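You operate a simulated robot arm through the tools that you are given. There is no shell and no other tool.

Carry out the task below with a simulated robot arm. There is one attempt and no reset: what you move stays moved.

TASK
Plug and fill the rinse tank, rinse the orange reel and stand it on the drip rack.
Fine: fill over the FILL line, never over MAX, and shut the tap. Set down upright: what you pick out. Where these are worked on the way, their far stop is far enough and under half their travel is too little: tank tap.

It is judged by the outcome, as a careful person would: the job done as asked, and still so three seconds after it is handed in. It fails if anything else is knocked over, pushed out of place, dropped, spilled or broken.

THE ROBOT
A 6-joint arm with a two-finger gripper, fixed in place. Base frame: the origin is at the foot of the arm, x ahead of it, y to its left, z up. Lengths are in cm, angles in degrees, forces in N, time in s.
Its first joint turns from -166.0 to 166.0 degrees. Payload 2.45 kg.
Tool frame: the origin (TCP) lies between the finger pads and is the grasp point; the fingertips stand 2 cm ahead of it; z points along the fingers, y is the line along which they close. Largest opening 14 cm; the body of the gripper starts 16.8 cm behind the TCP.
Orientation is that of the tool frame in the base frame, as [roll, pitch, yaw] about the fixed x, y, z axes, in that order (R = Rz(yaw) Ry(pitch) Rx(roll)). With the fingers straight down and closing along the base's y, the tool's x points along the base's -x, its y along +y and its z along -z.

THE INTERFACE
- The arm moves only by the tool arm_command. Its argument "steps" is a list of rows, each a list of 7 numbers: the shift along the tool's x, y, z in units of 25 mm (1.0 is 25 mm), then the turn, a rotation vector about the tool's x, y, z in units of 8 degrees (1.0 is 8 degrees), then the finger opening in cm, from 0 to 14. In form: [[x, y, z, ax, ay, az, fingers], ...]. A call has 1 to 20 rows; each row shifts and turns the commanded pose from where the row before left it, along the tool's axes as they then stand. A call with a number of a shift or a turn outside -1 to 1 is refused whole. Each row takes 0.2 s and may step no farther than 5 cm and 8.6 degrees from the row before; otherwise, or with a gripper value out of range, the whole call is refused. Where a pose cannot be reached the arm comes as near as it can. A force on the tool above 90 N (or 10 N above the force at the start of the call, whichever is more), or a blocked arm, ends the call early, and 0.2 s more pass. Each finger travels about 4.5 cm/s and halts on what it meets, pressing with about 43 N; the grip force reading is that of the motor and also rises with nothing between the fingers. The clock runs only during rows and for 0.2 s after the last one: add rows that do not move to give the fingers time. The reply holds the time, the measured pose of the TCP, the force on the tool along the base axes, the opening and the grip force, in the units named above and with some noise, with the torque about the TCP (base axes, N m) and any sound that the robot's microphone picked up.
- Cameras (640 x 400 px; columns grow to the right, rows downward): "scene" is fixed at [22.1, -50.16, 144.46]; the picture's right is [0.74, -0.68, 0.00], its down [-0.31, -0.33, -0.89] and it looks along [0.60, 0.66, -0.45] (base axes); focal length 309 px, centre (320, 200). "wrist" rides on the gripper at [7.8, 1.1, -20.9] in the tool frame; the picture's right is [-0.14, 0.99, 0.00], its down [-0.92, -0.13, -0.37] and it looks along [-0.37, -0.05, 0.93] (tool axes); focal length 280 px, centre (320, 200).
- grab_frame(camera): a new picture of that camera. It takes no simulated time.
- measure_at(camera, pixels): for up to 12 pixels [column, row] of the newest picture of that camera ("zoom" is the newest enlarged one), the place [x, y, z] in the base frame of the surface seen there, good to about 0.2 cm. It takes no simulated time.
- enlarge(camera, box): a new picture of the part [left, top, right, bottom] of that camera's present view, enlarged. It takes no simulated time.
- hand_in(): hands the job in; it is judged then, once.

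Leave the gripper open and the arm clear of the work at the hand-in unless told otherwise.

The tools are called after "Request:" as a command line: name --pt "numbers of a row" for each row, then --argument value for the rest, lists and objects as JSON in quotes. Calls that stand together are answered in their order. arm_command: Moves the arm, as the interface text tells. Its arguments: {"type":"object","properties":{"steps":{"type":"array"}},"required":["steps"]} The other tools are called the same way: grab_frame (camera) takes a picture; measure_at (camera, pixels) gives the place of the surface under pixels of a picture; enlarge (camera, box) takes an enlarged picture of a part of a camera's view; hand_in () hands the job in.

At the start:

```text
t: 0.0
ee_pos: [52.26, 68.28, 116.39]
orientation: [180.0, 0.0, -180.0]
ft_force: [0.4, 1.6, 0.1]
moment: [-0.02, -0.02, -0.01]
finger_gap: 14.03
finger_force: 0.1
```

scene: 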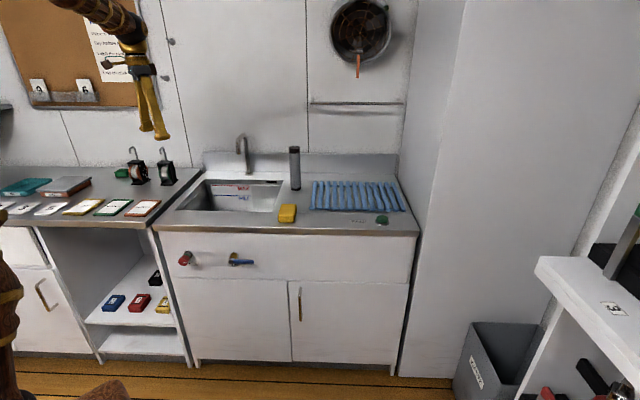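
wrist: 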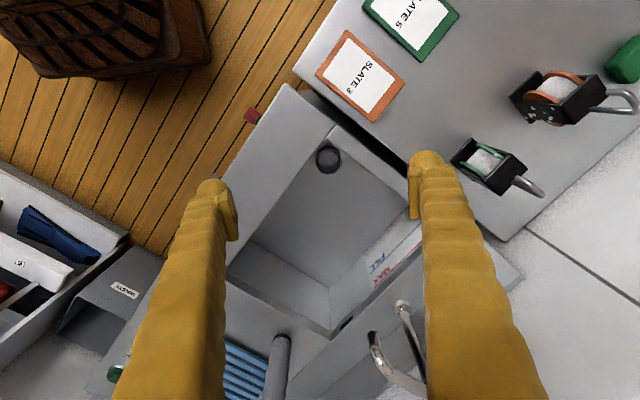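

I see the sink with a drain hole, two handles on the cabinet front (red knob at about 185,258, blue lever at 240,260), a dark standpipe at (294,168), a blue rack at (357,195), and two reels at (137,168) and (166,168). I'll enlarge these areas first.

Request:
enlarge --camera "scene" --box '[90, 130, 250, 230]'

Request:
enlarge --camera "scene" --box '[240, 130, 420, 240]'

Request:
enlarge --camera "scene" --box '[150, 220, 310, 320]'

Request:
enlarge --camera "wrist" --box '[230, 100, 450, 340]'

Request:
enlarge --camera "scene" --box '[0, 0, 200, 125]'

```text
4.00 times, centred on (170, 180) of scene
```

zoom: 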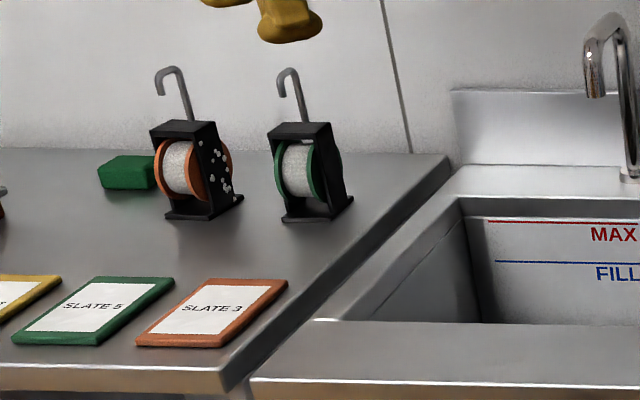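

```text
3.56 times, centred on (330, 185) of scene
```

zoom: 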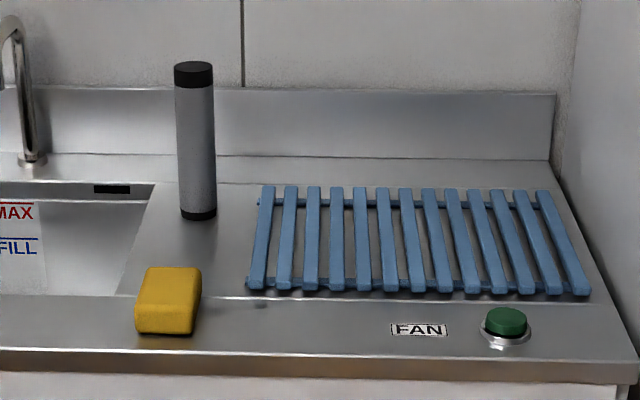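

```text
4.00 times, centred on (230, 270) of scene
```

zoom: 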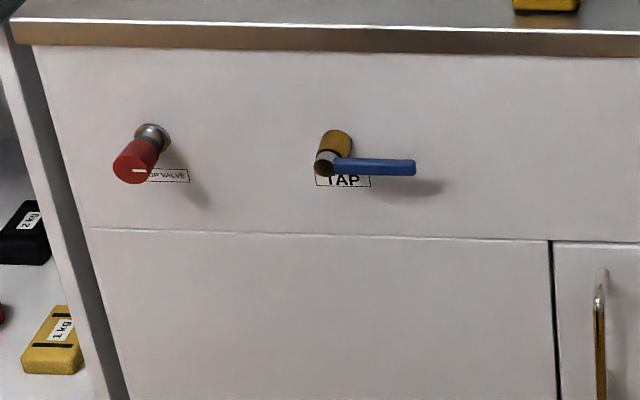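

```text
1.67 times, centred on (340, 220) of wrist
```

zoom: 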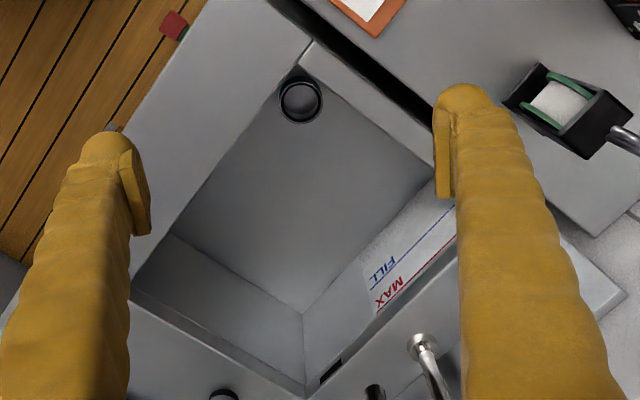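

```text
3.20 times, centred on (100, 62) of scene
```

zoom: 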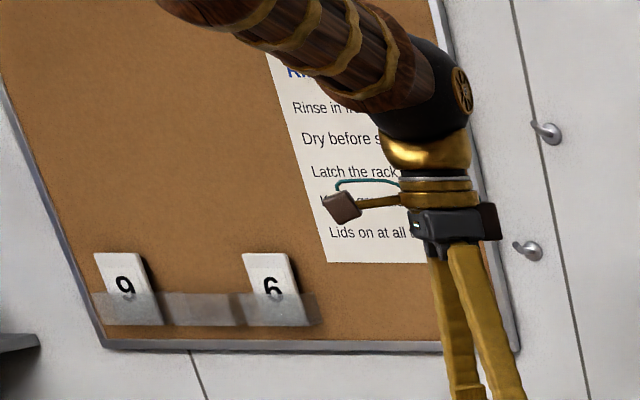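

The tank plug looks like the grey standpipe with a black foot beside the sink, and the drain is in the sink corner nearest the reels. I'll grab new pictures and measure the main parts: standpipe, rack, sink rim, reels, valve and tap.

Request:
grab_frame --camera "scene"

Request:
grab_frame --camera "wrist"

Request:
measure_at --camera "scene" --pixels '[[294, 149], [294, 170], [295, 188], [243, 137], [185, 258], [240, 261], [230, 256], [157, 227], [417, 232], [289, 213], [382, 220], [250, 176]]'

Request:
measure_at --camera "wrist" --pixels '[[328, 159], [318, 152], [340, 158], [328, 172], [300, 200], [330, 125], [328, 335], [232, 277], [280, 345], [381, 333], [401, 306], [546, 87]]'

```text
taken
```

scene: 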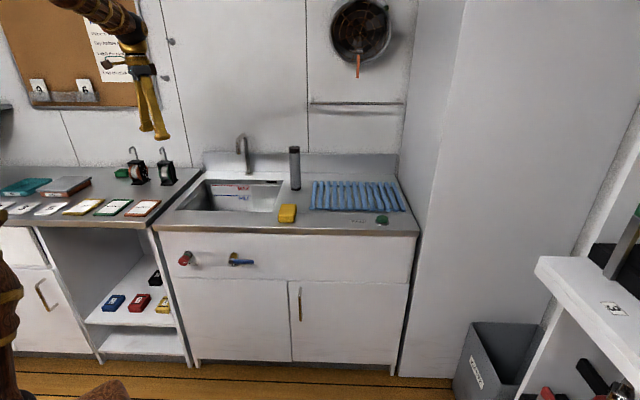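

```text
taken
```

wrist: 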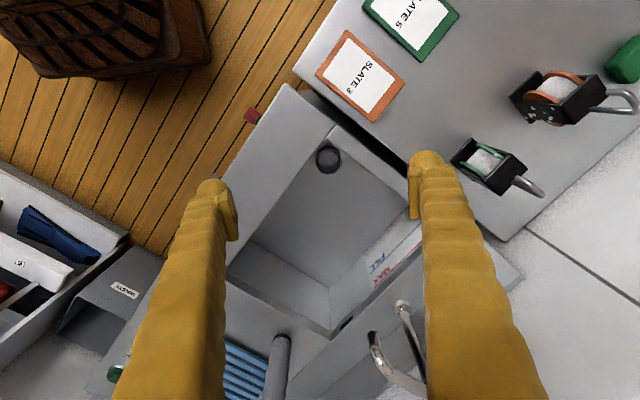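

```text
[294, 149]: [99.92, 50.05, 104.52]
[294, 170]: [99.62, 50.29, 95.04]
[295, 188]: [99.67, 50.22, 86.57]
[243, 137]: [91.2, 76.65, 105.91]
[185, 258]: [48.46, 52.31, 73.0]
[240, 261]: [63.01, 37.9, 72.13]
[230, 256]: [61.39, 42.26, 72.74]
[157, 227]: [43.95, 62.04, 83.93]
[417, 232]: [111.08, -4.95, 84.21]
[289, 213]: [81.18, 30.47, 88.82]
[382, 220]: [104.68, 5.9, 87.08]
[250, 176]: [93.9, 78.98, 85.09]
```

```text
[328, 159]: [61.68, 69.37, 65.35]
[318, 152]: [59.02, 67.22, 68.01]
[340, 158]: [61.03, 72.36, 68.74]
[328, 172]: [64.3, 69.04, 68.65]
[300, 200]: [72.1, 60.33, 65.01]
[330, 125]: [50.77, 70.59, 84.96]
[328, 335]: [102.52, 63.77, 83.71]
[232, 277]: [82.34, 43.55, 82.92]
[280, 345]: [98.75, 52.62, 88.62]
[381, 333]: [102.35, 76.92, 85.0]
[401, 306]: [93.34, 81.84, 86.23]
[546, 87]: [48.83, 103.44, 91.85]
```

The counter runs at 45° in the base frame and its top is at z≈85. The standpipe stands about 112 cm out, so it will need a tilted tool. I'll enlarge each part and measure it more closely, starting with the standpipe.

Request:
enlarge --camera "scene" --box '[262, 140, 326, 200]'

```text
6.67 times, centred on (294, 170) of scene
```

zoom: 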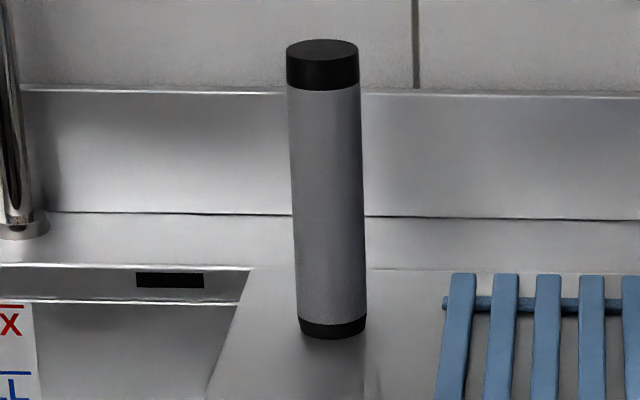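

Request:
measure_at --camera "zoom" --pixels '[[322, 47], [322, 60], [322, 84], [290, 100], [357, 100], [330, 200], [334, 315], [334, 337], [300, 318], [364, 318], [290, 47], [356, 47]]'

Request:
enlarge --camera "scene" --box '[106, 140, 186, 200]'

```text
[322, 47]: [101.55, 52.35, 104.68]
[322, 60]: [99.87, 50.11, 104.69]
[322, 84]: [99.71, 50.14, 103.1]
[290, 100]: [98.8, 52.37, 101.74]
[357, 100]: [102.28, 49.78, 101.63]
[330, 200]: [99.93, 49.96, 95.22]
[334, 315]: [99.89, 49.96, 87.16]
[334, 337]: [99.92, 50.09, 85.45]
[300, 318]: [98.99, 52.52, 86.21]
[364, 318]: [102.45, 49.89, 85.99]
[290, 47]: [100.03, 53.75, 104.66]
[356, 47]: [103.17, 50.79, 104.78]
```

```text
6.67 times, centred on (146, 170) of scene
```

zoom: 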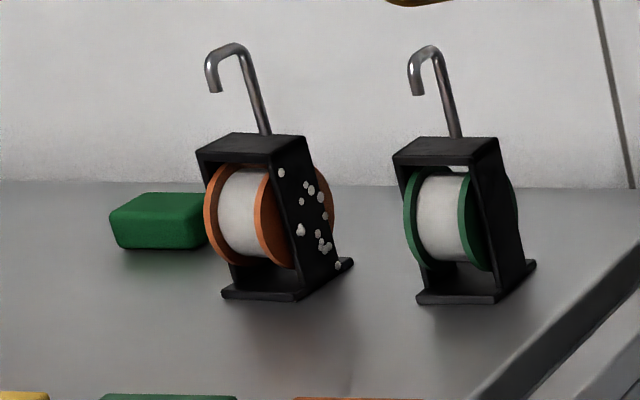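

The standpipe is about 4.5 cm thick and 19.7 cm tall, with its axis near (101.1, 51.5). Next I'll measure the reels in the zoom picture.

Request:
measure_at --camera "zoom" --pixels '[[210, 70], [216, 90], [235, 47], [250, 80], [265, 130], [200, 155], [298, 140], [230, 138], [225, 293], [295, 297], [350, 265], [310, 230]]'

Request:
measure_at --camera "zoom" --pixels '[[240, 210], [270, 220], [320, 200], [397, 155], [495, 142], [420, 300], [492, 300], [533, 265], [160, 220], [420, 50], [417, 92], [457, 130]]'

Request:
enlarge --camera "scene" --box '[300, 160, 420, 240]'

```text
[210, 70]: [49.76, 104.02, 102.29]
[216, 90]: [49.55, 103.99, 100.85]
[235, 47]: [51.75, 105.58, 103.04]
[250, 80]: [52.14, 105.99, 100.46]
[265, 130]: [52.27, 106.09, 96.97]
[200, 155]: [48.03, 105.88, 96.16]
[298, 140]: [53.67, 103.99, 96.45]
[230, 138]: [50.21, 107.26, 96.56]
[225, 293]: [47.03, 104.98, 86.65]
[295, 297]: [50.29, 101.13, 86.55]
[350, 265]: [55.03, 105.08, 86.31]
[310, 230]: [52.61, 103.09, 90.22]
```

```text
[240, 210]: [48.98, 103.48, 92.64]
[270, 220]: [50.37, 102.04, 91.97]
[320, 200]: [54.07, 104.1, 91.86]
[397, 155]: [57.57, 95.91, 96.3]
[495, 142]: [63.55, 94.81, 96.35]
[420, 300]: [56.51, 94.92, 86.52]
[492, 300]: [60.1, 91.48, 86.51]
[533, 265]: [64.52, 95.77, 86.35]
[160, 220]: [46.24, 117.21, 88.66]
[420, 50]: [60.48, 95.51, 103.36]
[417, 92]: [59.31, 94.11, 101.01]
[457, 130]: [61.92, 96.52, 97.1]
```

```text
5.00 times, centred on (360, 200) of scene
```

zoom: 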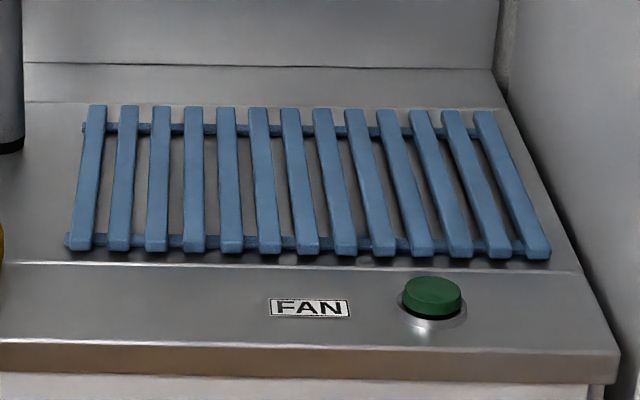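

The orange reel's base is centred near (51, 105), about 5×6 cm. Its top plate is at z≈96.5 and its hook top at 103. Next I'll measure the rack, then the tap, valve and tank lines.

Request:
measure_at --camera "zoom" --pixels '[[98, 110], [80, 245], [486, 115], [537, 252], [85, 128], [67, 242], [310, 175], [300, 240], [240, 180], [433, 290], [120, 235], [270, 150]]'

Request:
enlarge --camera "scene" --box '[165, 235, 275, 285]'

```text
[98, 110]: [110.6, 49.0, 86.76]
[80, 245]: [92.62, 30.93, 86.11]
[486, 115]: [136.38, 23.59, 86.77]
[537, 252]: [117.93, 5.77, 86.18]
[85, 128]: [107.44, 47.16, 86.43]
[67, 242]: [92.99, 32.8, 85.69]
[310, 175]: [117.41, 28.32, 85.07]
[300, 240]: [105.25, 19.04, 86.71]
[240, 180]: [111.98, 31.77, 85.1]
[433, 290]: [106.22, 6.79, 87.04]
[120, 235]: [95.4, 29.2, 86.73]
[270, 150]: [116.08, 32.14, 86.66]
```

```text
5.82 times, centred on (220, 260) of scene
```

zoom: 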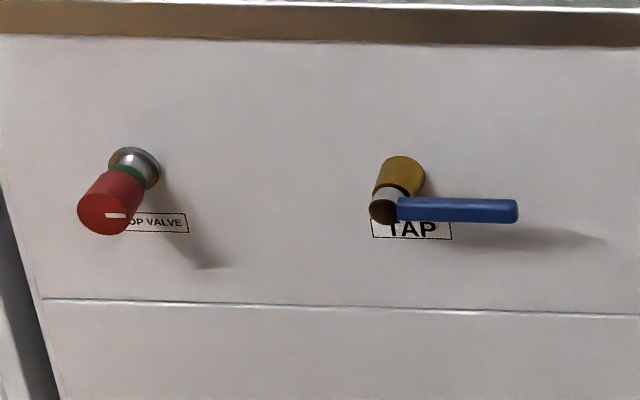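

The rack slats run into the counter with their tops at z≈86.7. The front-left corner is at (92.6, 30.9) and the front-right at (117.9, 5.8). Next I'll measure the red stop valve and the tap lever.

Request:
measure_at --camera "zoom" --pixels '[[105, 212], [115, 215], [85, 205], [130, 205], [105, 232], [130, 175], [134, 155], [60, 130], [384, 211], [400, 165], [410, 208], [512, 211]]'

Request:
measure_at --camera "zoom" --pixels '[[460, 200], [460, 220], [460, 210], [500, 160], [385, 190], [405, 180], [512, 200], [512, 220], [300, 60], [300, 30], [300, 8], [110, 190]]'

Request:
enlarge --camera "scene" --box '[170, 130, 290, 220]'

```text
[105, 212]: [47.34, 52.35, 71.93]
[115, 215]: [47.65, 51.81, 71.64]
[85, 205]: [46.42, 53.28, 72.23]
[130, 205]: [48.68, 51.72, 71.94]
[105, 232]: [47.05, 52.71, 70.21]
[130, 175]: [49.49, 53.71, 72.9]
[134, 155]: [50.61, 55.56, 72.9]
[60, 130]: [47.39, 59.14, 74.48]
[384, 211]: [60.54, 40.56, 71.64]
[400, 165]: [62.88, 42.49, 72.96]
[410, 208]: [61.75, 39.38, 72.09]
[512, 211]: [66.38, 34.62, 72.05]
```

```text
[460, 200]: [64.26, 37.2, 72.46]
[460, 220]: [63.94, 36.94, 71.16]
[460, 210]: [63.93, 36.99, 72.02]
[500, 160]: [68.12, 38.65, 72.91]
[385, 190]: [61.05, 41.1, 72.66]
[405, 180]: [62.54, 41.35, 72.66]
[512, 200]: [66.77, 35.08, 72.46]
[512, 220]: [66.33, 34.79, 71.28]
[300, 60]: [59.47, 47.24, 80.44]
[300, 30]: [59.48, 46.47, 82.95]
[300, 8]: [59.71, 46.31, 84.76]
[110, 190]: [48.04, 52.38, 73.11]
```

```text
4.44 times, centred on (230, 175) of scene
```

zoom: 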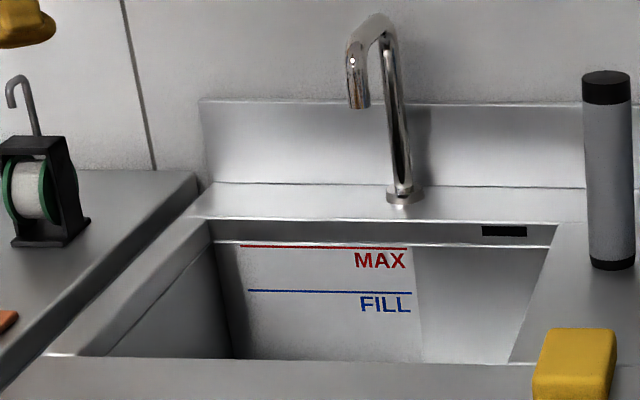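

The tap lever pivots at u≈14.1, z≈71.9, where u is the distance to the right along the counter. It reaches out to the right. The stop valve knob is at (47.3, 52.4, 71.9). Next I'll measure the faucet, the tank walls and the MAX/FILL lines.

Request:
measure_at --camera "zoom" --pixels '[[280, 246], [280, 290], [380, 248], [380, 293], [358, 103], [378, 20], [400, 150], [403, 198], [505, 231], [230, 340], [300, 335], [540, 300]]'

Request:
measure_at --camera "zoom" --pixels '[[358, 50], [350, 70], [575, 330], [540, 330], [610, 340], [212, 225], [555, 228], [100, 355], [510, 358], [200, 105], [20, 180], [150, 230]]'

Request:
enlarge --camera "scene" --box '[0, 170, 170, 300]'

Request:
enlarge --camera "scene" --box '[300, 0, 420, 120]'

```text
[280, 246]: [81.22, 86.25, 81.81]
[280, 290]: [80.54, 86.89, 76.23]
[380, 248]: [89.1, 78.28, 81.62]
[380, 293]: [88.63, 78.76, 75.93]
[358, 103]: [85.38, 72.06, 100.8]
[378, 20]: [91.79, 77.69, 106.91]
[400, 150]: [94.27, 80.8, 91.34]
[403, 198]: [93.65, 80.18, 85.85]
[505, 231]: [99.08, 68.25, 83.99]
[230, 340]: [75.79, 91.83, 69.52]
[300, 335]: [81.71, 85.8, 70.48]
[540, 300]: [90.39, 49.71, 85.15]
```

```text
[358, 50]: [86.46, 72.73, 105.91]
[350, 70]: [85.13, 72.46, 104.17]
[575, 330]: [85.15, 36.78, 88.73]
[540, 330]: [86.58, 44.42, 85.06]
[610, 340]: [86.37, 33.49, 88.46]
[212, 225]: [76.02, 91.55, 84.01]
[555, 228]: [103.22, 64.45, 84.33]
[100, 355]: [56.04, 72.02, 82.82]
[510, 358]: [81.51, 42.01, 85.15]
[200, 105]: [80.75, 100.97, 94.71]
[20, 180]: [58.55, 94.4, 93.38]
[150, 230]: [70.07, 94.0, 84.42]
```

```text
3.08 times, centred on (85, 235) of scene
```

zoom: 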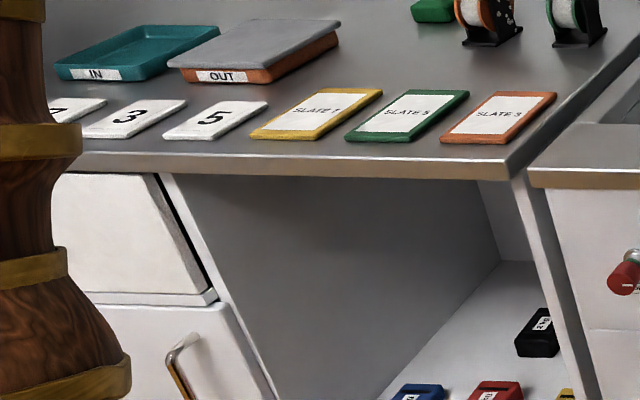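

```text
3.33 times, centred on (360, 60) of scene
```

zoom: 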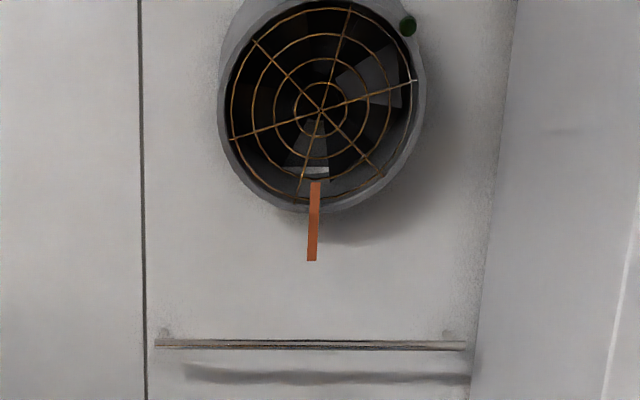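

The MAX line is at z≈81.7 and the FILL line at z≈76, with the tank floor at z≈65. The spout outlet is near (85.4, 72, 100.8). I want the wrist camera on the upper side when the tool tilts outward, so I'll turn the tool 135° about its own axis in the air.

Request:
arm_command --pt "0 0 0 0 0 0.993 14" --pt "0 0 0 0 0 0.993 14" --pt "0 0 0 0 0 0.993 14" --pt "0 0 0 0 0 0.993 14" --pt "0 0 0 0 0 0.993 14" --pt "0 0 0 0 0 0.993 14" --pt "0 0 0 0 0 0.993 14" --pt "0 0 0 0 0 0.993 14" --pt "0 0 0 0 0 0.993 14" --pt "0 0 0 0 0 0.993 14" --pt "0 0 0 0 0 0.993 14" --pt "0 0 0 0 0 0.993 14" --pt "0 0 0 0 0 0.993 14" --pt "0 0 0 0 0 0.993 14" --pt "0 0 0 0 0 0.993 14" --pt "0 0 0 0 0 0.993 14" --pt "0 0 0 0 0 0.993 14"

Request:
grab_frame --camera "wrist"

Request:
grab_frame --camera "scene"

```text
t: 3.6
ee_pos: [52.25, 68.24, 116.43]
orientation: [-180.0, 0.0, 61.1]
ft_force: [-0.1, -0.9, -0.2]
moment: [-0.03, 0.0, -0.03]
finger_gap: 14.02
finger_force: 0.1
out of reach, approached as far as the arm can: row 16, 17
```

```text
taken
```

wrist: 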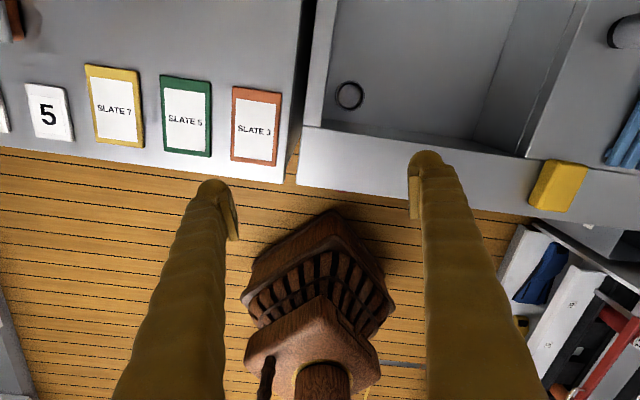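

```text
taken
```

scene: 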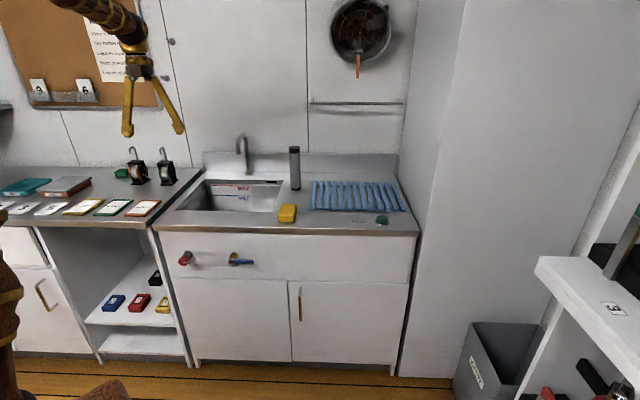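

The turn stopped at an x azimuth of 61°, which is the wrist's limit. So camera-up works only when the tool points at least 9° left of the radial direction. I'll read the notice and look at the drain now that the view has changed.

Request:
enlarge --camera "scene" --box '[60, 0, 160, 90]'

Request:
enlarge --camera "wrist" --box '[300, 60, 400, 130]'

```text
4.44 times, centred on (110, 45) of scene
```

zoom: 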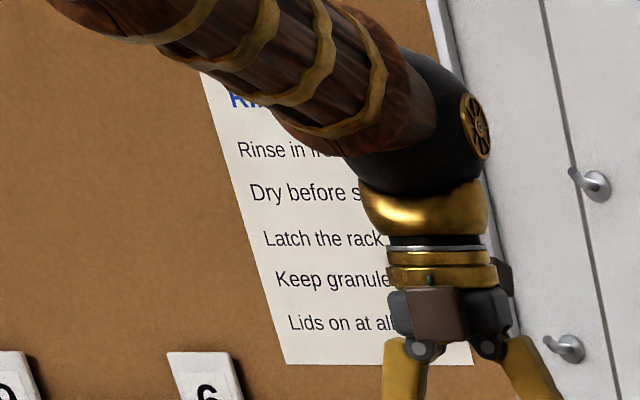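

```text
5.71 times, centred on (350, 95) of wrist
```

zoom: 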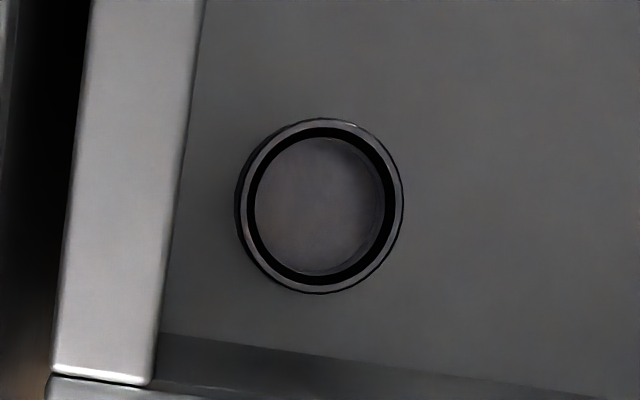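

Request:
measure_at --camera "zoom" --pixels '[[320, 205], [245, 205], [395, 205], [320, 125], [320, 285], [262, 205], [377, 205], [320, 145], [320, 268], [480, 205], [175, 300], [400, 366]]'

```text
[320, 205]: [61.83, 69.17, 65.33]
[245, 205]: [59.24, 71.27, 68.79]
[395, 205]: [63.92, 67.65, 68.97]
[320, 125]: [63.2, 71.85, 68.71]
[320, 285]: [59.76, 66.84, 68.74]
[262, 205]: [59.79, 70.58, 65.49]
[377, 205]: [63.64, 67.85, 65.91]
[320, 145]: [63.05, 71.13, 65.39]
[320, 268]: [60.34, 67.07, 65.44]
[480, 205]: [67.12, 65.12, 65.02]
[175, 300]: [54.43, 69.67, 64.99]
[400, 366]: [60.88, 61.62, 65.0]
```

The drain collar is centred at (61.55, 69.4). Its inner diameter is about 4.9, and its rim is at z≈68.8 over a floor at z≈65.4. The 4.5 cm standpipe foot fits. Next I'll check where the front rim and left wall of the tank are.

Request:
measure_at --camera "wrist" --pixels '[[400, 132], [400, 138], [400, 142], [400, 146], [320, 60], [327, 60], [333, 60], [315, 125], [520, 155], [340, 118], [460, 150], [300, 150]]'

```text
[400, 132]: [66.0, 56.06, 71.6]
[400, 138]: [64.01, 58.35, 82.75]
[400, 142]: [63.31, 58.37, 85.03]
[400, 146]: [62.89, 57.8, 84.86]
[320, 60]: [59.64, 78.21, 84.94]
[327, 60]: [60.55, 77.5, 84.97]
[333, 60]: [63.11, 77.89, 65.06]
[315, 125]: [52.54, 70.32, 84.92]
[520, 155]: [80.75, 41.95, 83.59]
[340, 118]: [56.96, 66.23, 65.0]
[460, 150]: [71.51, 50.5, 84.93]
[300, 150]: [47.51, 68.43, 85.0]
```

The front rim is at v≈86.5, measured away from the arm, so there are 6 cm between it and the drain centre. I'll make a small 2.5 cm test move along tool x to see which commanded yaw is in force.

Request:
arm_command --pt "1 0 0 0 0 0 14" --pt "0 0 0 0 0 0 14"

```text
t: 4.2
ee_pos: [53.58, 70.58, 116.06]
orientation: [-179.8, -0.1, 61.4]
ft_force: [-0.7, 0.0, -0.4]
moment: [0.01, 0.02, -0.01]
finger_gap: 14.03
finger_force: 0.1
```

The commanded yaw has settled at 61°. I'll translate along tool y towards a standoff in front of the standpipe, staying high near z=112.

Request:
arm_command --pt "-0.04 0.984 0.05 0 0 0 14" --pt "-0.04 0.984 0.05 0 0 0 14" --pt "-0.04 0.984 0.05 0 0 0 14" --pt "-0.04 0.984 0.05 0 0 0 14" --pt "-0.04 0.984 0.05 0 0 0 14" --pt "-0.04 0.984 0.05 0 0 0 14" --pt "-0.04 0.984 0.05 0 0 0 14" --pt "-0.04 0.984 0.05 0 0 0 14" --pt "-0.04 0.984 0.05 0 0 0 14" --pt "-0.04 0.984 0.05 0 0 0 14" --pt "-0.04 0.984 0.05 0 0 0 14" --pt "-0.04 0.984 0.05 0 0 0 14"

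Request:
grab_frame --camera "scene"

Request:
enlarge --camera "scene" --box '[70, 0, 150, 90]'

```text
t: 6.8
ee_pos: [78.82, 55.37, 115.01]
orientation: [-179.8, -0.2, 61.1]
ft_force: [-0.6, 1.2, 0.2]
moment: [0.02, 0.02, 0.03]
finger_gap: 13.99
finger_force: 0.0
```

```text
taken
```

scene: 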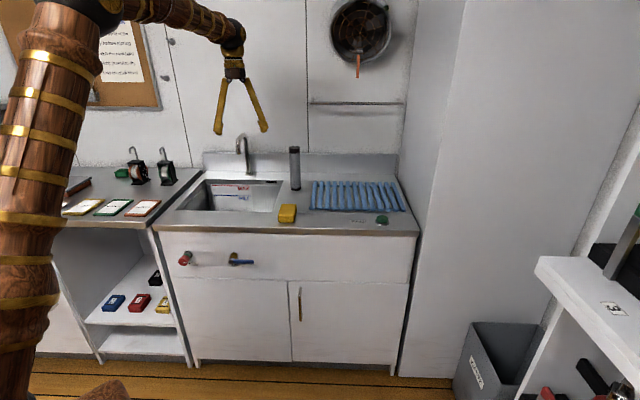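

```text
4.44 times, centred on (110, 45) of scene
```

zoom: 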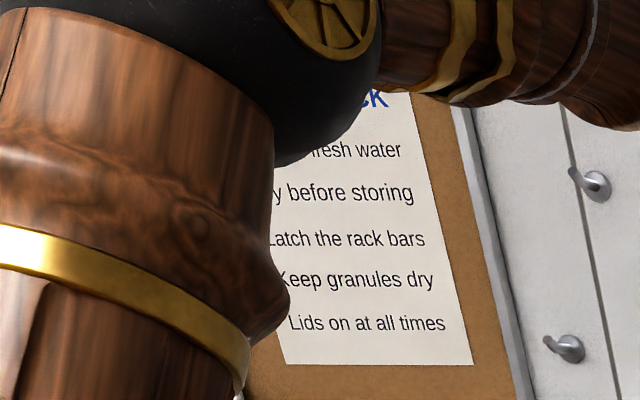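

The notice says only to rinse in fresh water, dry before storing and so on, so it adds nothing special. Next I'll yaw the tool to about 50° and tilt it 45° outward.

Request:
arm_command --pt "0 0 0 0 0 0.695 12" --pt "0 0 0 0 0 0.695 11" --pt "0 0 0 0 0.9375 0 10" --pt "0 0 0 0 0.9375 0 9" --pt "0 0 0 0 0.9375 0 9" --pt "0 0 0 0 0.9375 0 9" --pt "0 0 0 0 0.9375 0 9" --pt "0 0 0 0 0.9375 0 9" --pt "0 0 0 0 0 0 9"

Request:
grab_frame --camera "wrist"

Request:
grab_frame --camera "scene"

```text
t: 8.8
ee_pos: [78.78, 55.18, 114.9]
orientation: [-179.9, -45.1, 49.9]
ft_force: [-0.1, -0.6, 0.2]
moment: [0.0, -0.01, 0.0]
finger_gap: 9.0
finger_force: 0.1
```

```text
taken
```

wrist: 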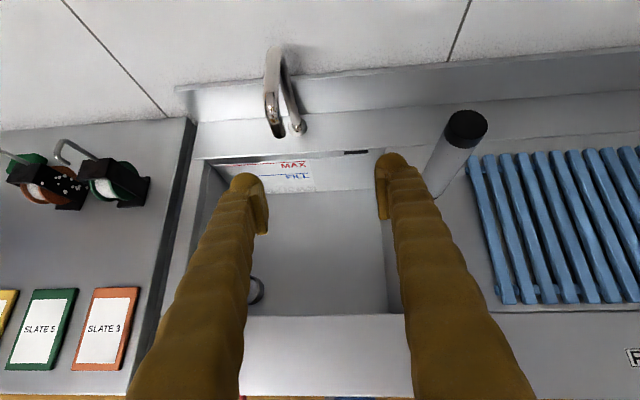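

```text
taken
```

scene: 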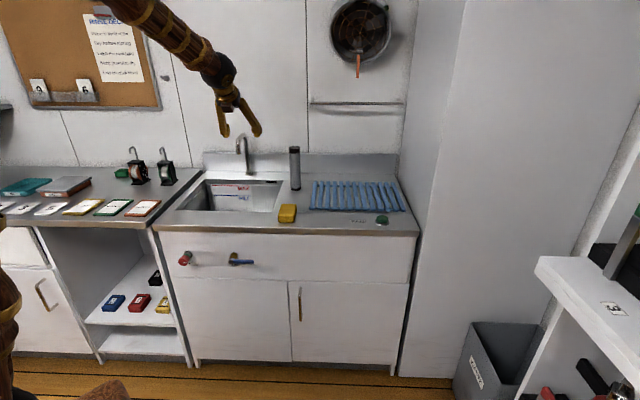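

I have a good view now, with the standpipe top at (467,127) in the wrist picture. I'll measure the standpipe, the faucet and the rack slats from here.

Request:
measure_at --camera "wrist" --pixels '[[467, 127], [450, 125], [484, 125], [467, 113], [466, 140], [460, 150], [432, 180], [450, 190], [478, 165], [504, 157], [500, 230], [526, 225]]'

Request:
enlarge --camera "wrist" --box '[400, 100, 520, 210]'

Request:
enlarge --camera "scene" --box '[70, 0, 170, 90]'

```text
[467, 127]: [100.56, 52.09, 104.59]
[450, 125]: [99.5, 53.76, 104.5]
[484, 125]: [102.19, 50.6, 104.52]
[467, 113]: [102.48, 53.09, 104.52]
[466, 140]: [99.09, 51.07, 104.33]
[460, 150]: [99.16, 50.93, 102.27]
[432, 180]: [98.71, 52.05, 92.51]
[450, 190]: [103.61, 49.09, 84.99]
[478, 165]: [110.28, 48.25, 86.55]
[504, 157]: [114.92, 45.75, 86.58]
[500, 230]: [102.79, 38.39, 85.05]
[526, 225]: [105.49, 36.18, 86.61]
```

```text
3.64 times, centred on (460, 155) of wrist
```

zoom: 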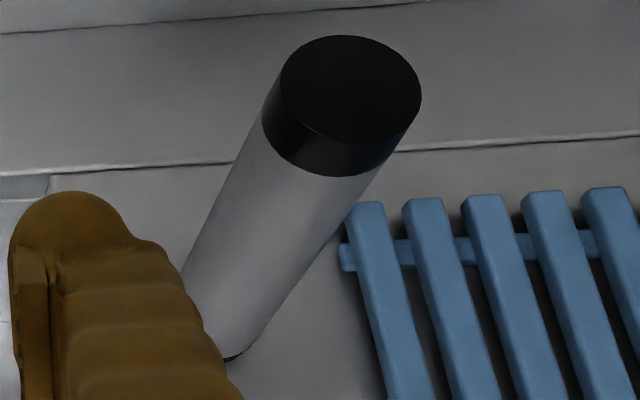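

```text
4.44 times, centred on (120, 45) of scene
```

zoom: 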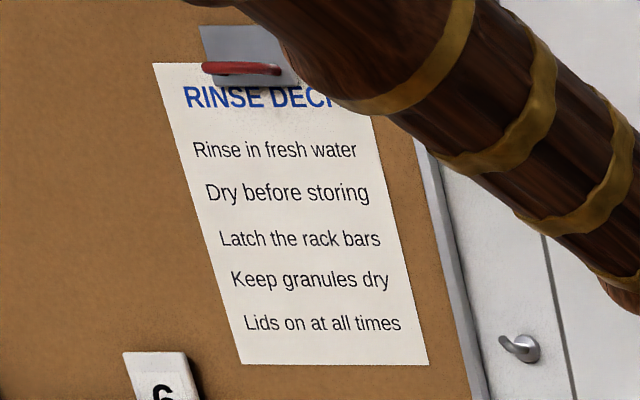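

The standpipe axis is at about (101.0, 52.0). I'll move to a standoff 10 cm back from the grasp point along the tool axis.

Request:
arm_command --pt "-0.0275 0.9525 0.3685 0 0 0 9" --pt "-0.0275 0.9525 0.3685 0 0 0 9" --pt "-0.0275 0.9525 0.3685 0 0 0 9" --pt "-0.0275 0.9525 0.3685 0 0 0 9" --pt "-0.0275 0.9525 0.3685 0 0 0 9" --pt "-0.0275 0.9525 0.3685 0 0 0 9" --pt "-0.0275 0.9525 0.3685 0 0 0 9" --pt "-0.0275 0.9525 0.3685 0 0 0 9" --pt "0 0 0 0 0 0 9"

Request:
grab_frame --camera "wrist"

Request:
grab_frame --camera "scene"

```text
t: 10.8
ee_pos: [96.33, 46.85, 109.13]
orientation: [-179.8, -45.1, 49.9]
ft_force: [0.5, 0.3, -0.3]
moment: [-0.02, -0.04, -0.02]
finger_gap: 9.02
finger_force: 0.0
```

```text
taken
```

wrist: 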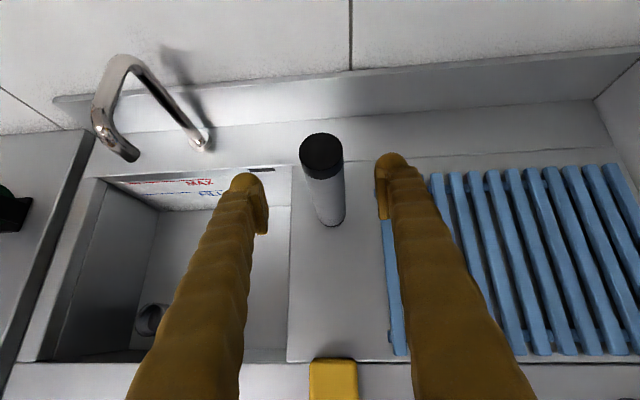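

```text
taken
```

scene: 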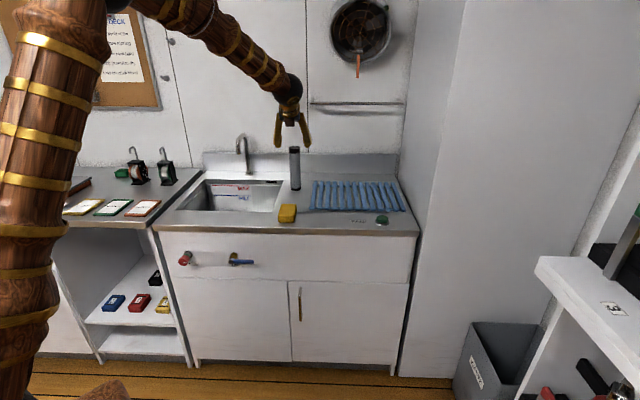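

The pipe is centred between the fingers. I'll advance 9.8 cm along the tool axis and close on it near the top.

Request:
arm_command --pt "0 0.025 0.98 0 0 0 9" --pt "0 0.025 0.98 0 0 0 9" --pt "0 0.025 0.98 0 0 0 9" --pt "0 0.025 0.98 0 0 0 9" --pt "0 0 0 0 0 0 9"

Request:
grab_frame --camera "wrist"

```text
t: 12.0
ee_pos: [101.03, 51.88, 102.42]
orientation: [-179.8, -45.0, 49.9]
ft_force: [-0.4, -0.3, -0.6]
moment: [0.02, 0.03, -0.04]
finger_gap: 8.99
finger_force: 0.0
```

```text
taken
```

wrist: 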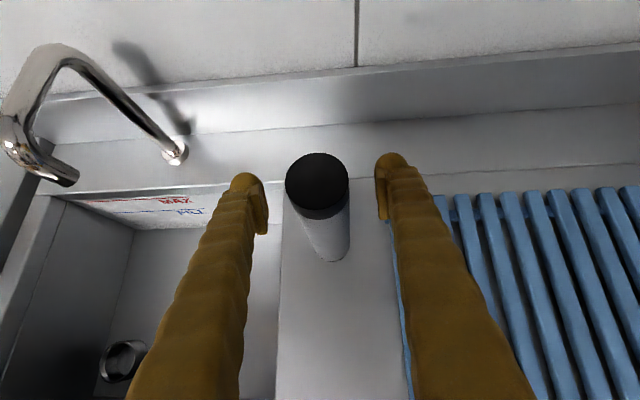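

The pipe sits midway between the pads, so I'll close the fingers.

Request:
arm_command --pt "0 0 0 0 0 0 6" --pt "0 0 0 0 0 0 4" --pt "0 0 0 0 0 0 3" --pt "0 0 0 0 0 0 3" --pt "0 0 0 0 0 0 3" --pt "0 0 0 0 0 0 3"

```text
t: 13.4
ee_pos: [101.03, 51.79, 102.3]
orientation: [-179.8, -45.0, 49.9]
ft_force: [-0.4, 1.6, -0.7]
moment: [0.12, 0.04, -0.02]
finger_gap: 4.59
finger_force: 42.8
```

The gripper holds at 4.59 cm with 43 N. I'll lift straight up 10 cm.

Request:
arm_command --pt "0.3 0 -0.3 0 0 0 3" --pt "0.6 0 -0.6 0 0 0 3" --pt "0.7 0 -0.7 0 0 0 3" --pt "0.7 0 -0.7 0 0 0 3" --pt "0.528 0 -0.528 0 0 0 3" --pt "0 0 0 0 0 0 3"

Request:
grab_frame --camera "scene"

Request:
grab_frame --camera "wrist"

```text
t: 14.8
ee_pos: [101.04, 52.01, 112.23]
orientation: [-179.8, -45.0, 49.9]
ft_force: [0.3, -0.1, -1.5]
moment: [-0.02, -0.01, 0.01]
finger_gap: 4.59
finger_force: 42.8
```

```text
taken
```

scene: 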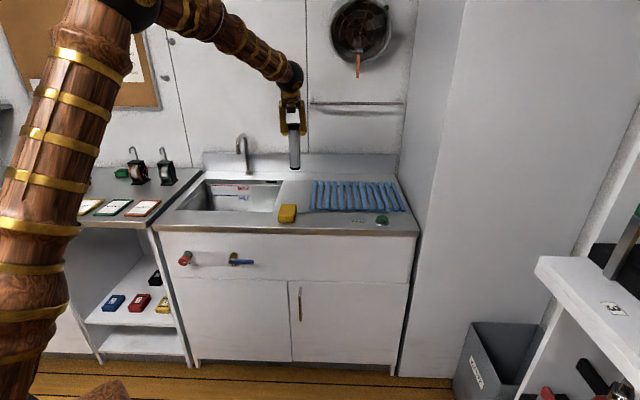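

```text
taken
```

wrist: 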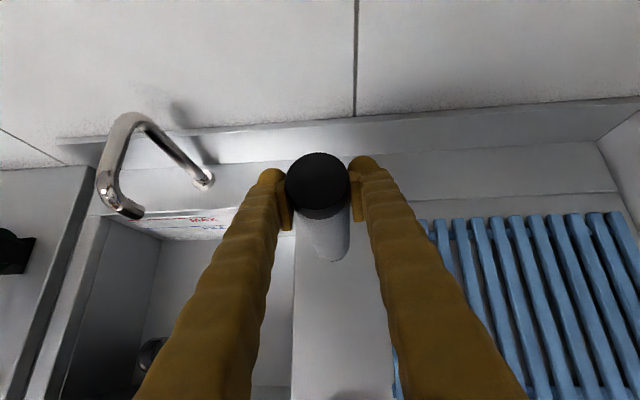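

The pipe is lifted cleanly and stays vertical. I'll carry it part way towards the drain, then yaw +12° about the vertical to stay inside the wrist limit.

Request:
arm_command --pt "-0.1 -0.46 -0.1 0 0 0 3" --pt "-0.19 -0.92 -0.19 0 0 0 3" --pt "-0.19 -0.92 -0.19 0 0 0 3" --pt "-0.19 -0.92 -0.19 0 0 0 3" --pt "-0.19 -0.92 -0.19 0 0 0 3" --pt "-0.19 -0.92 -0.19 0 0 0 3" --pt "-0.19 -0.92 -0.19 0 0 0 3" --pt "-0.1 -0.46 -0.1 0 0 0 3" --pt "0 0 0 0.265 0 -0.265 3" --pt "0 0 0 0.265 0 -0.265 3" --pt "0 0 0 0.265 0 -0.265 3" --pt "0 0 0 0.265 0 -0.265 3" --pt "0 0 0 0 0 0 3"

```text
t: 17.6
ee_pos: [85.67, 58.54, 112.3]
orientation: [-180.0, -44.9, 61.9]
ft_force: [0.0, 0.3, -3.1]
moment: [-0.01, -0.01, 0.0]
finger_gap: 4.62
finger_force: 42.8
```

Yaw is now 62°. I'll carry on to directly above the drain.

Request:
arm_command --pt "-0.021 -0.44 -0.021 0 0 0 3" --pt "-0.042 -0.88 -0.042 0 0 0 3" --pt "-0.042 -0.88 -0.042 0 0 0 3" --pt "-0.042 -0.88 -0.042 0 0 0 3" --pt "-0.042 -0.88 -0.042 0 0 0 3" --pt "-0.042 -0.88 -0.042 0 0 0 3" --pt "-0.042 -0.88 -0.042 0 0 0 3" --pt "-0.042 -0.88 -0.042 0 0 0 3" --pt "-0.042 -0.88 -0.042 0 0 0 3" --pt "-0.042 -0.88 -0.042 0 0 0 3" --pt "-0.042 -0.88 -0.042 0 0 0 3" --pt "-0.042 -0.88 -0.042 0 0 0 3" --pt "-0.021 -0.44 -0.021 0 0 0 3" --pt "0 0 0 0 0 0 3"

Request:
grab_frame --camera "scene"

Request:
grab_frame --camera "wrist"

```text
t: 20.6
ee_pos: [61.42, 69.5, 112.51]
orientation: [-179.8, -45.0, 61.9]
ft_force: [-0.8, -0.5, -2.7]
moment: [-0.04, 0.0, -0.01]
finger_gap: 4.61
finger_force: 43.3
```

```text
taken
```

scene: 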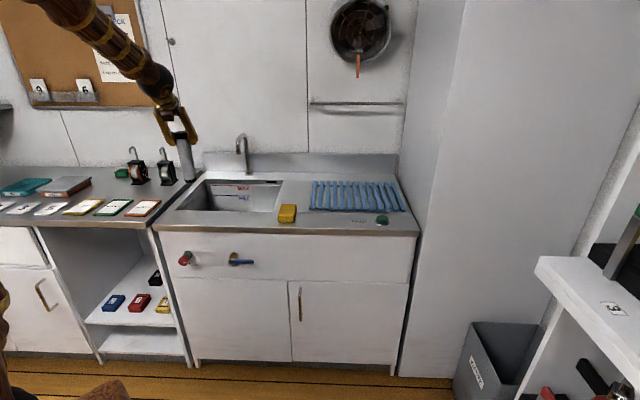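

```text
taken
```

wrist: 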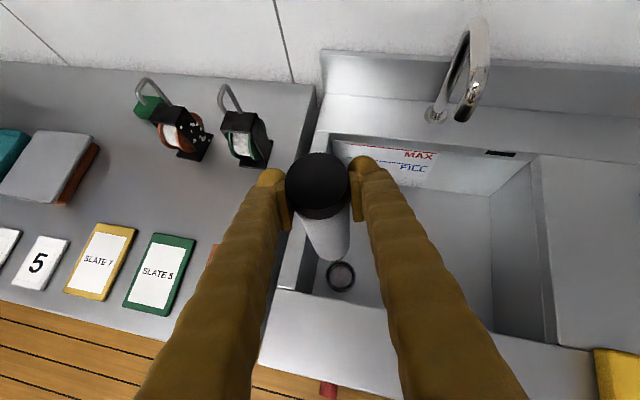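

The pipe hangs above the drain. I'll measure it near its bottom and top to check its position and that it's vertical.

Request:
enlarge --camera "scene" --box '[155, 95, 215, 190]'

Request:
measure_at --camera "wrist" --pixels '[[320, 170], [300, 185], [338, 185], [312, 230], [345, 225], [329, 258], [312, 245], [346, 240], [340, 276], [328, 280], [353, 280], [320, 155]]'

```text
4.21 times, centred on (185, 142) of scene
```

zoom: 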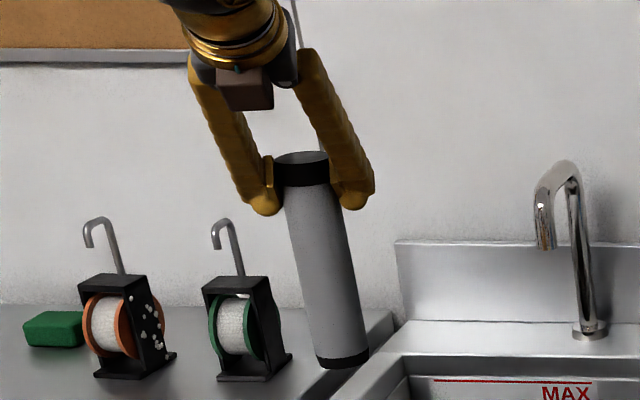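

```text
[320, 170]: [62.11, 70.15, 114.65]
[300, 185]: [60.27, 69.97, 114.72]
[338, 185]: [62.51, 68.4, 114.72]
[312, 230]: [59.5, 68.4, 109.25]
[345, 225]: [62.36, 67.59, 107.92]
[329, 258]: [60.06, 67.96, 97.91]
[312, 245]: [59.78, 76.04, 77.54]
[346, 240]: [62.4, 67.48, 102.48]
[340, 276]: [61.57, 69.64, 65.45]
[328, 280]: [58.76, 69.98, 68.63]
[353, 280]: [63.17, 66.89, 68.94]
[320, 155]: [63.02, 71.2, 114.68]
```

Request:
measure_at --camera "zoom" --pixels '[[303, 158], [303, 172], [303, 184], [290, 190], [325, 188], [310, 230], [325, 290], [341, 355], [341, 366], [318, 358], [365, 352], [341, 345]]'

```text
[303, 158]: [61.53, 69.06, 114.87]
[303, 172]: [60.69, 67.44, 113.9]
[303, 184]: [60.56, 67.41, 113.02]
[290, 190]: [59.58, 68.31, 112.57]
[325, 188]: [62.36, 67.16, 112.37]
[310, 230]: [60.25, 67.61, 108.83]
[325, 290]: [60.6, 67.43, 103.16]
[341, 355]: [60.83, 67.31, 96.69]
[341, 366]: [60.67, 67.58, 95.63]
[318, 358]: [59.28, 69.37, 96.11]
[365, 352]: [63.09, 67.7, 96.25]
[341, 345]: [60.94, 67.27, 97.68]
```

The pipe's foot axis is at (61.54, 69.47) and the drain centre is at (61.55, 69.4), so they line up and the pipe is vertical. I'll lower 24 cm so the foot sits about 2 cm above the collar.

Request:
arm_command --pt "-0.34 0 0.34 0 0 0 3" --pt "-0.679 0 0.679 0 0 0 3" --pt "-0.679 0 0.679 0 0 0 3" --pt "-0.679 0 0.679 0 0 0 3" --pt "-0.679 0 0.679 0 0 0 3" --pt "-0.679 0 0.679 0 0 0 3" --pt "-0.679 0 0.679 0 0 0 3" --pt "-0.679 0 0.679 0 0 0 3" --pt "-0.679 0 0.679 0 0 0 3" --pt "-0.679 0 0.679 0 0 0 3" --pt "-0.34 0 0.34 0 0 0 3" --pt "0 0 0 0 0 0 3"

Request:
grab_frame --camera "scene"

Request:
grab_frame --camera "wrist"

```text
t: 23.2
ee_pos: [61.3, 69.34, 88.6]
orientation: [-179.8, -45.1, 61.9]
ft_force: [-0.6, -0.8, -3.4]
moment: [0.0, -0.02, -0.04]
finger_gap: 4.59
finger_force: 42.9
```

```text
taken
```

scene: 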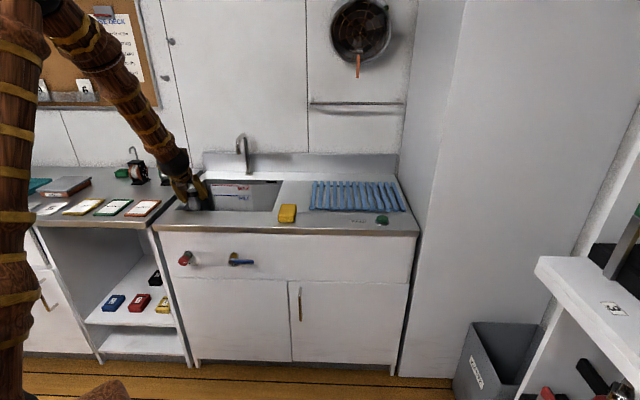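

```text
taken
```

wrist: 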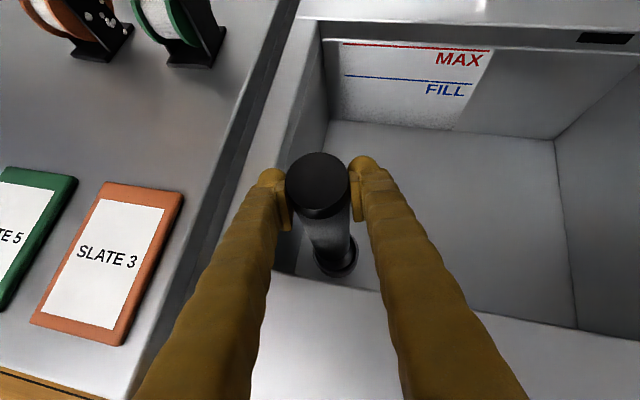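

The pipe foot is just above the collar at about (336,262) in the wrist picture. I'll enlarge that area to check alignment.

Request:
enlarge --camera "wrist" --box '[290, 210, 390, 290]'

Request:
measure_at --camera "zoom" --pixels '[[300, 270], [320, 270], [350, 270], [320, 330], [300, 330], [340, 345], [280, 340], [370, 320]]'

```text
5.00 times, centred on (340, 250) of wrist
```

zoom: 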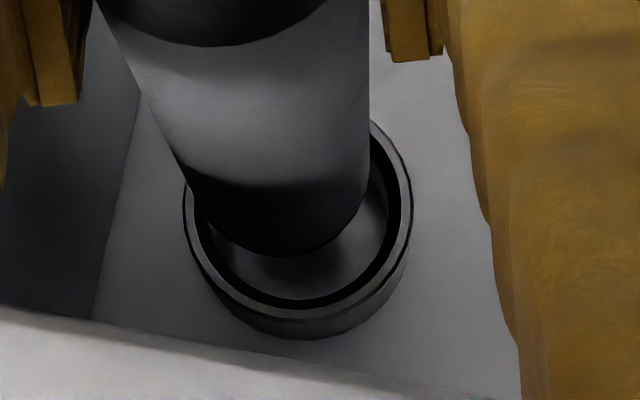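

```text
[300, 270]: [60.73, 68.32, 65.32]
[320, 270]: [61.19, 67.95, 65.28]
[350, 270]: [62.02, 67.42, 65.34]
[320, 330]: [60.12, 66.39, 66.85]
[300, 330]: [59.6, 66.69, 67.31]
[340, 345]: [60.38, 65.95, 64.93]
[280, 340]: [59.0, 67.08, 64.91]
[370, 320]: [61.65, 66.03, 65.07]
```

Request:
measure_at --camera "zoom" --pixels '[[285, 240], [285, 220], [285, 205], [215, 200], [355, 200], [365, 180], [192, 175], [285, 310], [200, 220], [405, 220], [285, 250], [275, 190]]'

```text
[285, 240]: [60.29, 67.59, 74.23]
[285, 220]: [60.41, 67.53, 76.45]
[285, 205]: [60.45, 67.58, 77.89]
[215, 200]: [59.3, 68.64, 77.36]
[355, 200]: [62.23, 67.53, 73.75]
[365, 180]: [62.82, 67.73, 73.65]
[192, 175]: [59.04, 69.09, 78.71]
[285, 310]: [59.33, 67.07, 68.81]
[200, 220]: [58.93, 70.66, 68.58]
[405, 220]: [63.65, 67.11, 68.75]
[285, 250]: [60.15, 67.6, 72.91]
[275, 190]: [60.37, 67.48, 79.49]
```

The pipe is about 0.2 cm left of the collar centre. I'll shift it +0.22 along tool y and lower in small steps while watching the force.

Request:
arm_command --pt "0 0.09 0 0 0 0 3" --pt "-0.2 0 0.2 0 0 0 3" --pt "-0.2 0 0.2 0 0 0 3" --pt "-0.2 0 0.2 0 0 0 3" --pt "-0.14 0 0.14 0 0 0 3" --pt "-0.14 0 0.14 0 0 0 3" --pt "0 0 0 0 0 0 3"

Request:
enlarge --camera "wrist" --box '[290, 200, 390, 280]'

```text
t: 24.8
ee_pos: [61.53, 69.32, 85.38]
orientation: [-179.8, -45.0, 61.9]
ft_force: [-0.2, 0.5, -3.0]
moment: [-0.01, 0.02, 0.02]
finger_gap: 4.58
finger_force: 42.6
```

```text
5.00 times, centred on (340, 240) of wrist
```

zoom: 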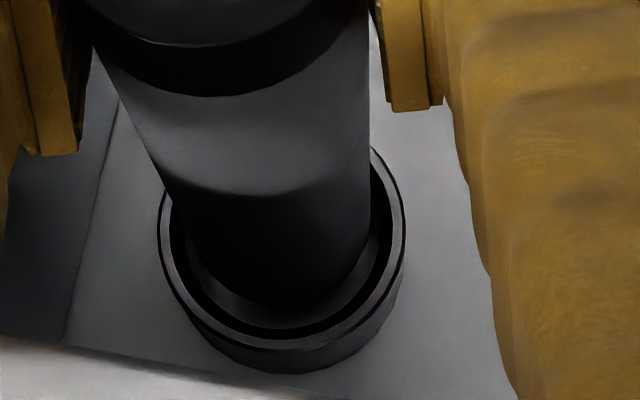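

The foot is inside the collar without touching it. I'll continue down towards the seat at about 0.35 cm per row.

Request:
arm_command --pt "-0.1 0 0.1 0 0 0 3" --pt "-0.1 0 0.1 0 0 0 3" --pt "-0.1 0 0.1 0 0 0 3" --pt "-0.1 0 0.1 0 0 0 3" --pt "-0.1 0 0.1 0 0 0 3" --pt "0 0 0 0 0 0 3"

```text
t: 26.2
ee_pos: [61.52, 69.3, 83.57]
orientation: [-179.9, -45.0, 61.9]
ft_force: [-2.6, -6.6, -1.3]
moment: [-0.95, 0.31, -0.03]
finger_gap: 4.6
finger_force: 42.7
```

I read a light side contact, about 7 N pushing towards the arm. I'll ease back 0.15 cm and go down the last 0.7 cm.

Request:
arm_command --pt "-0.042 0 -0.042 0 0 0 3" --pt "-0.07 0 0.07 0 0 0 3" --pt "-0.07 0 0.07 0 0 0 3" --pt "-0.06 0 0.06 0 0 0 3" --pt "0 0 0 0 0 0 3"

```text
t: 27.4
ee_pos: [61.52, 69.2, 82.8]
orientation: [-179.8, -45.0, 61.9]
ft_force: [-0.2, 0.6, -3.0]
moment: [-0.02, -0.03, 0.01]
finger_gap: 4.59
finger_force: 42.9
```

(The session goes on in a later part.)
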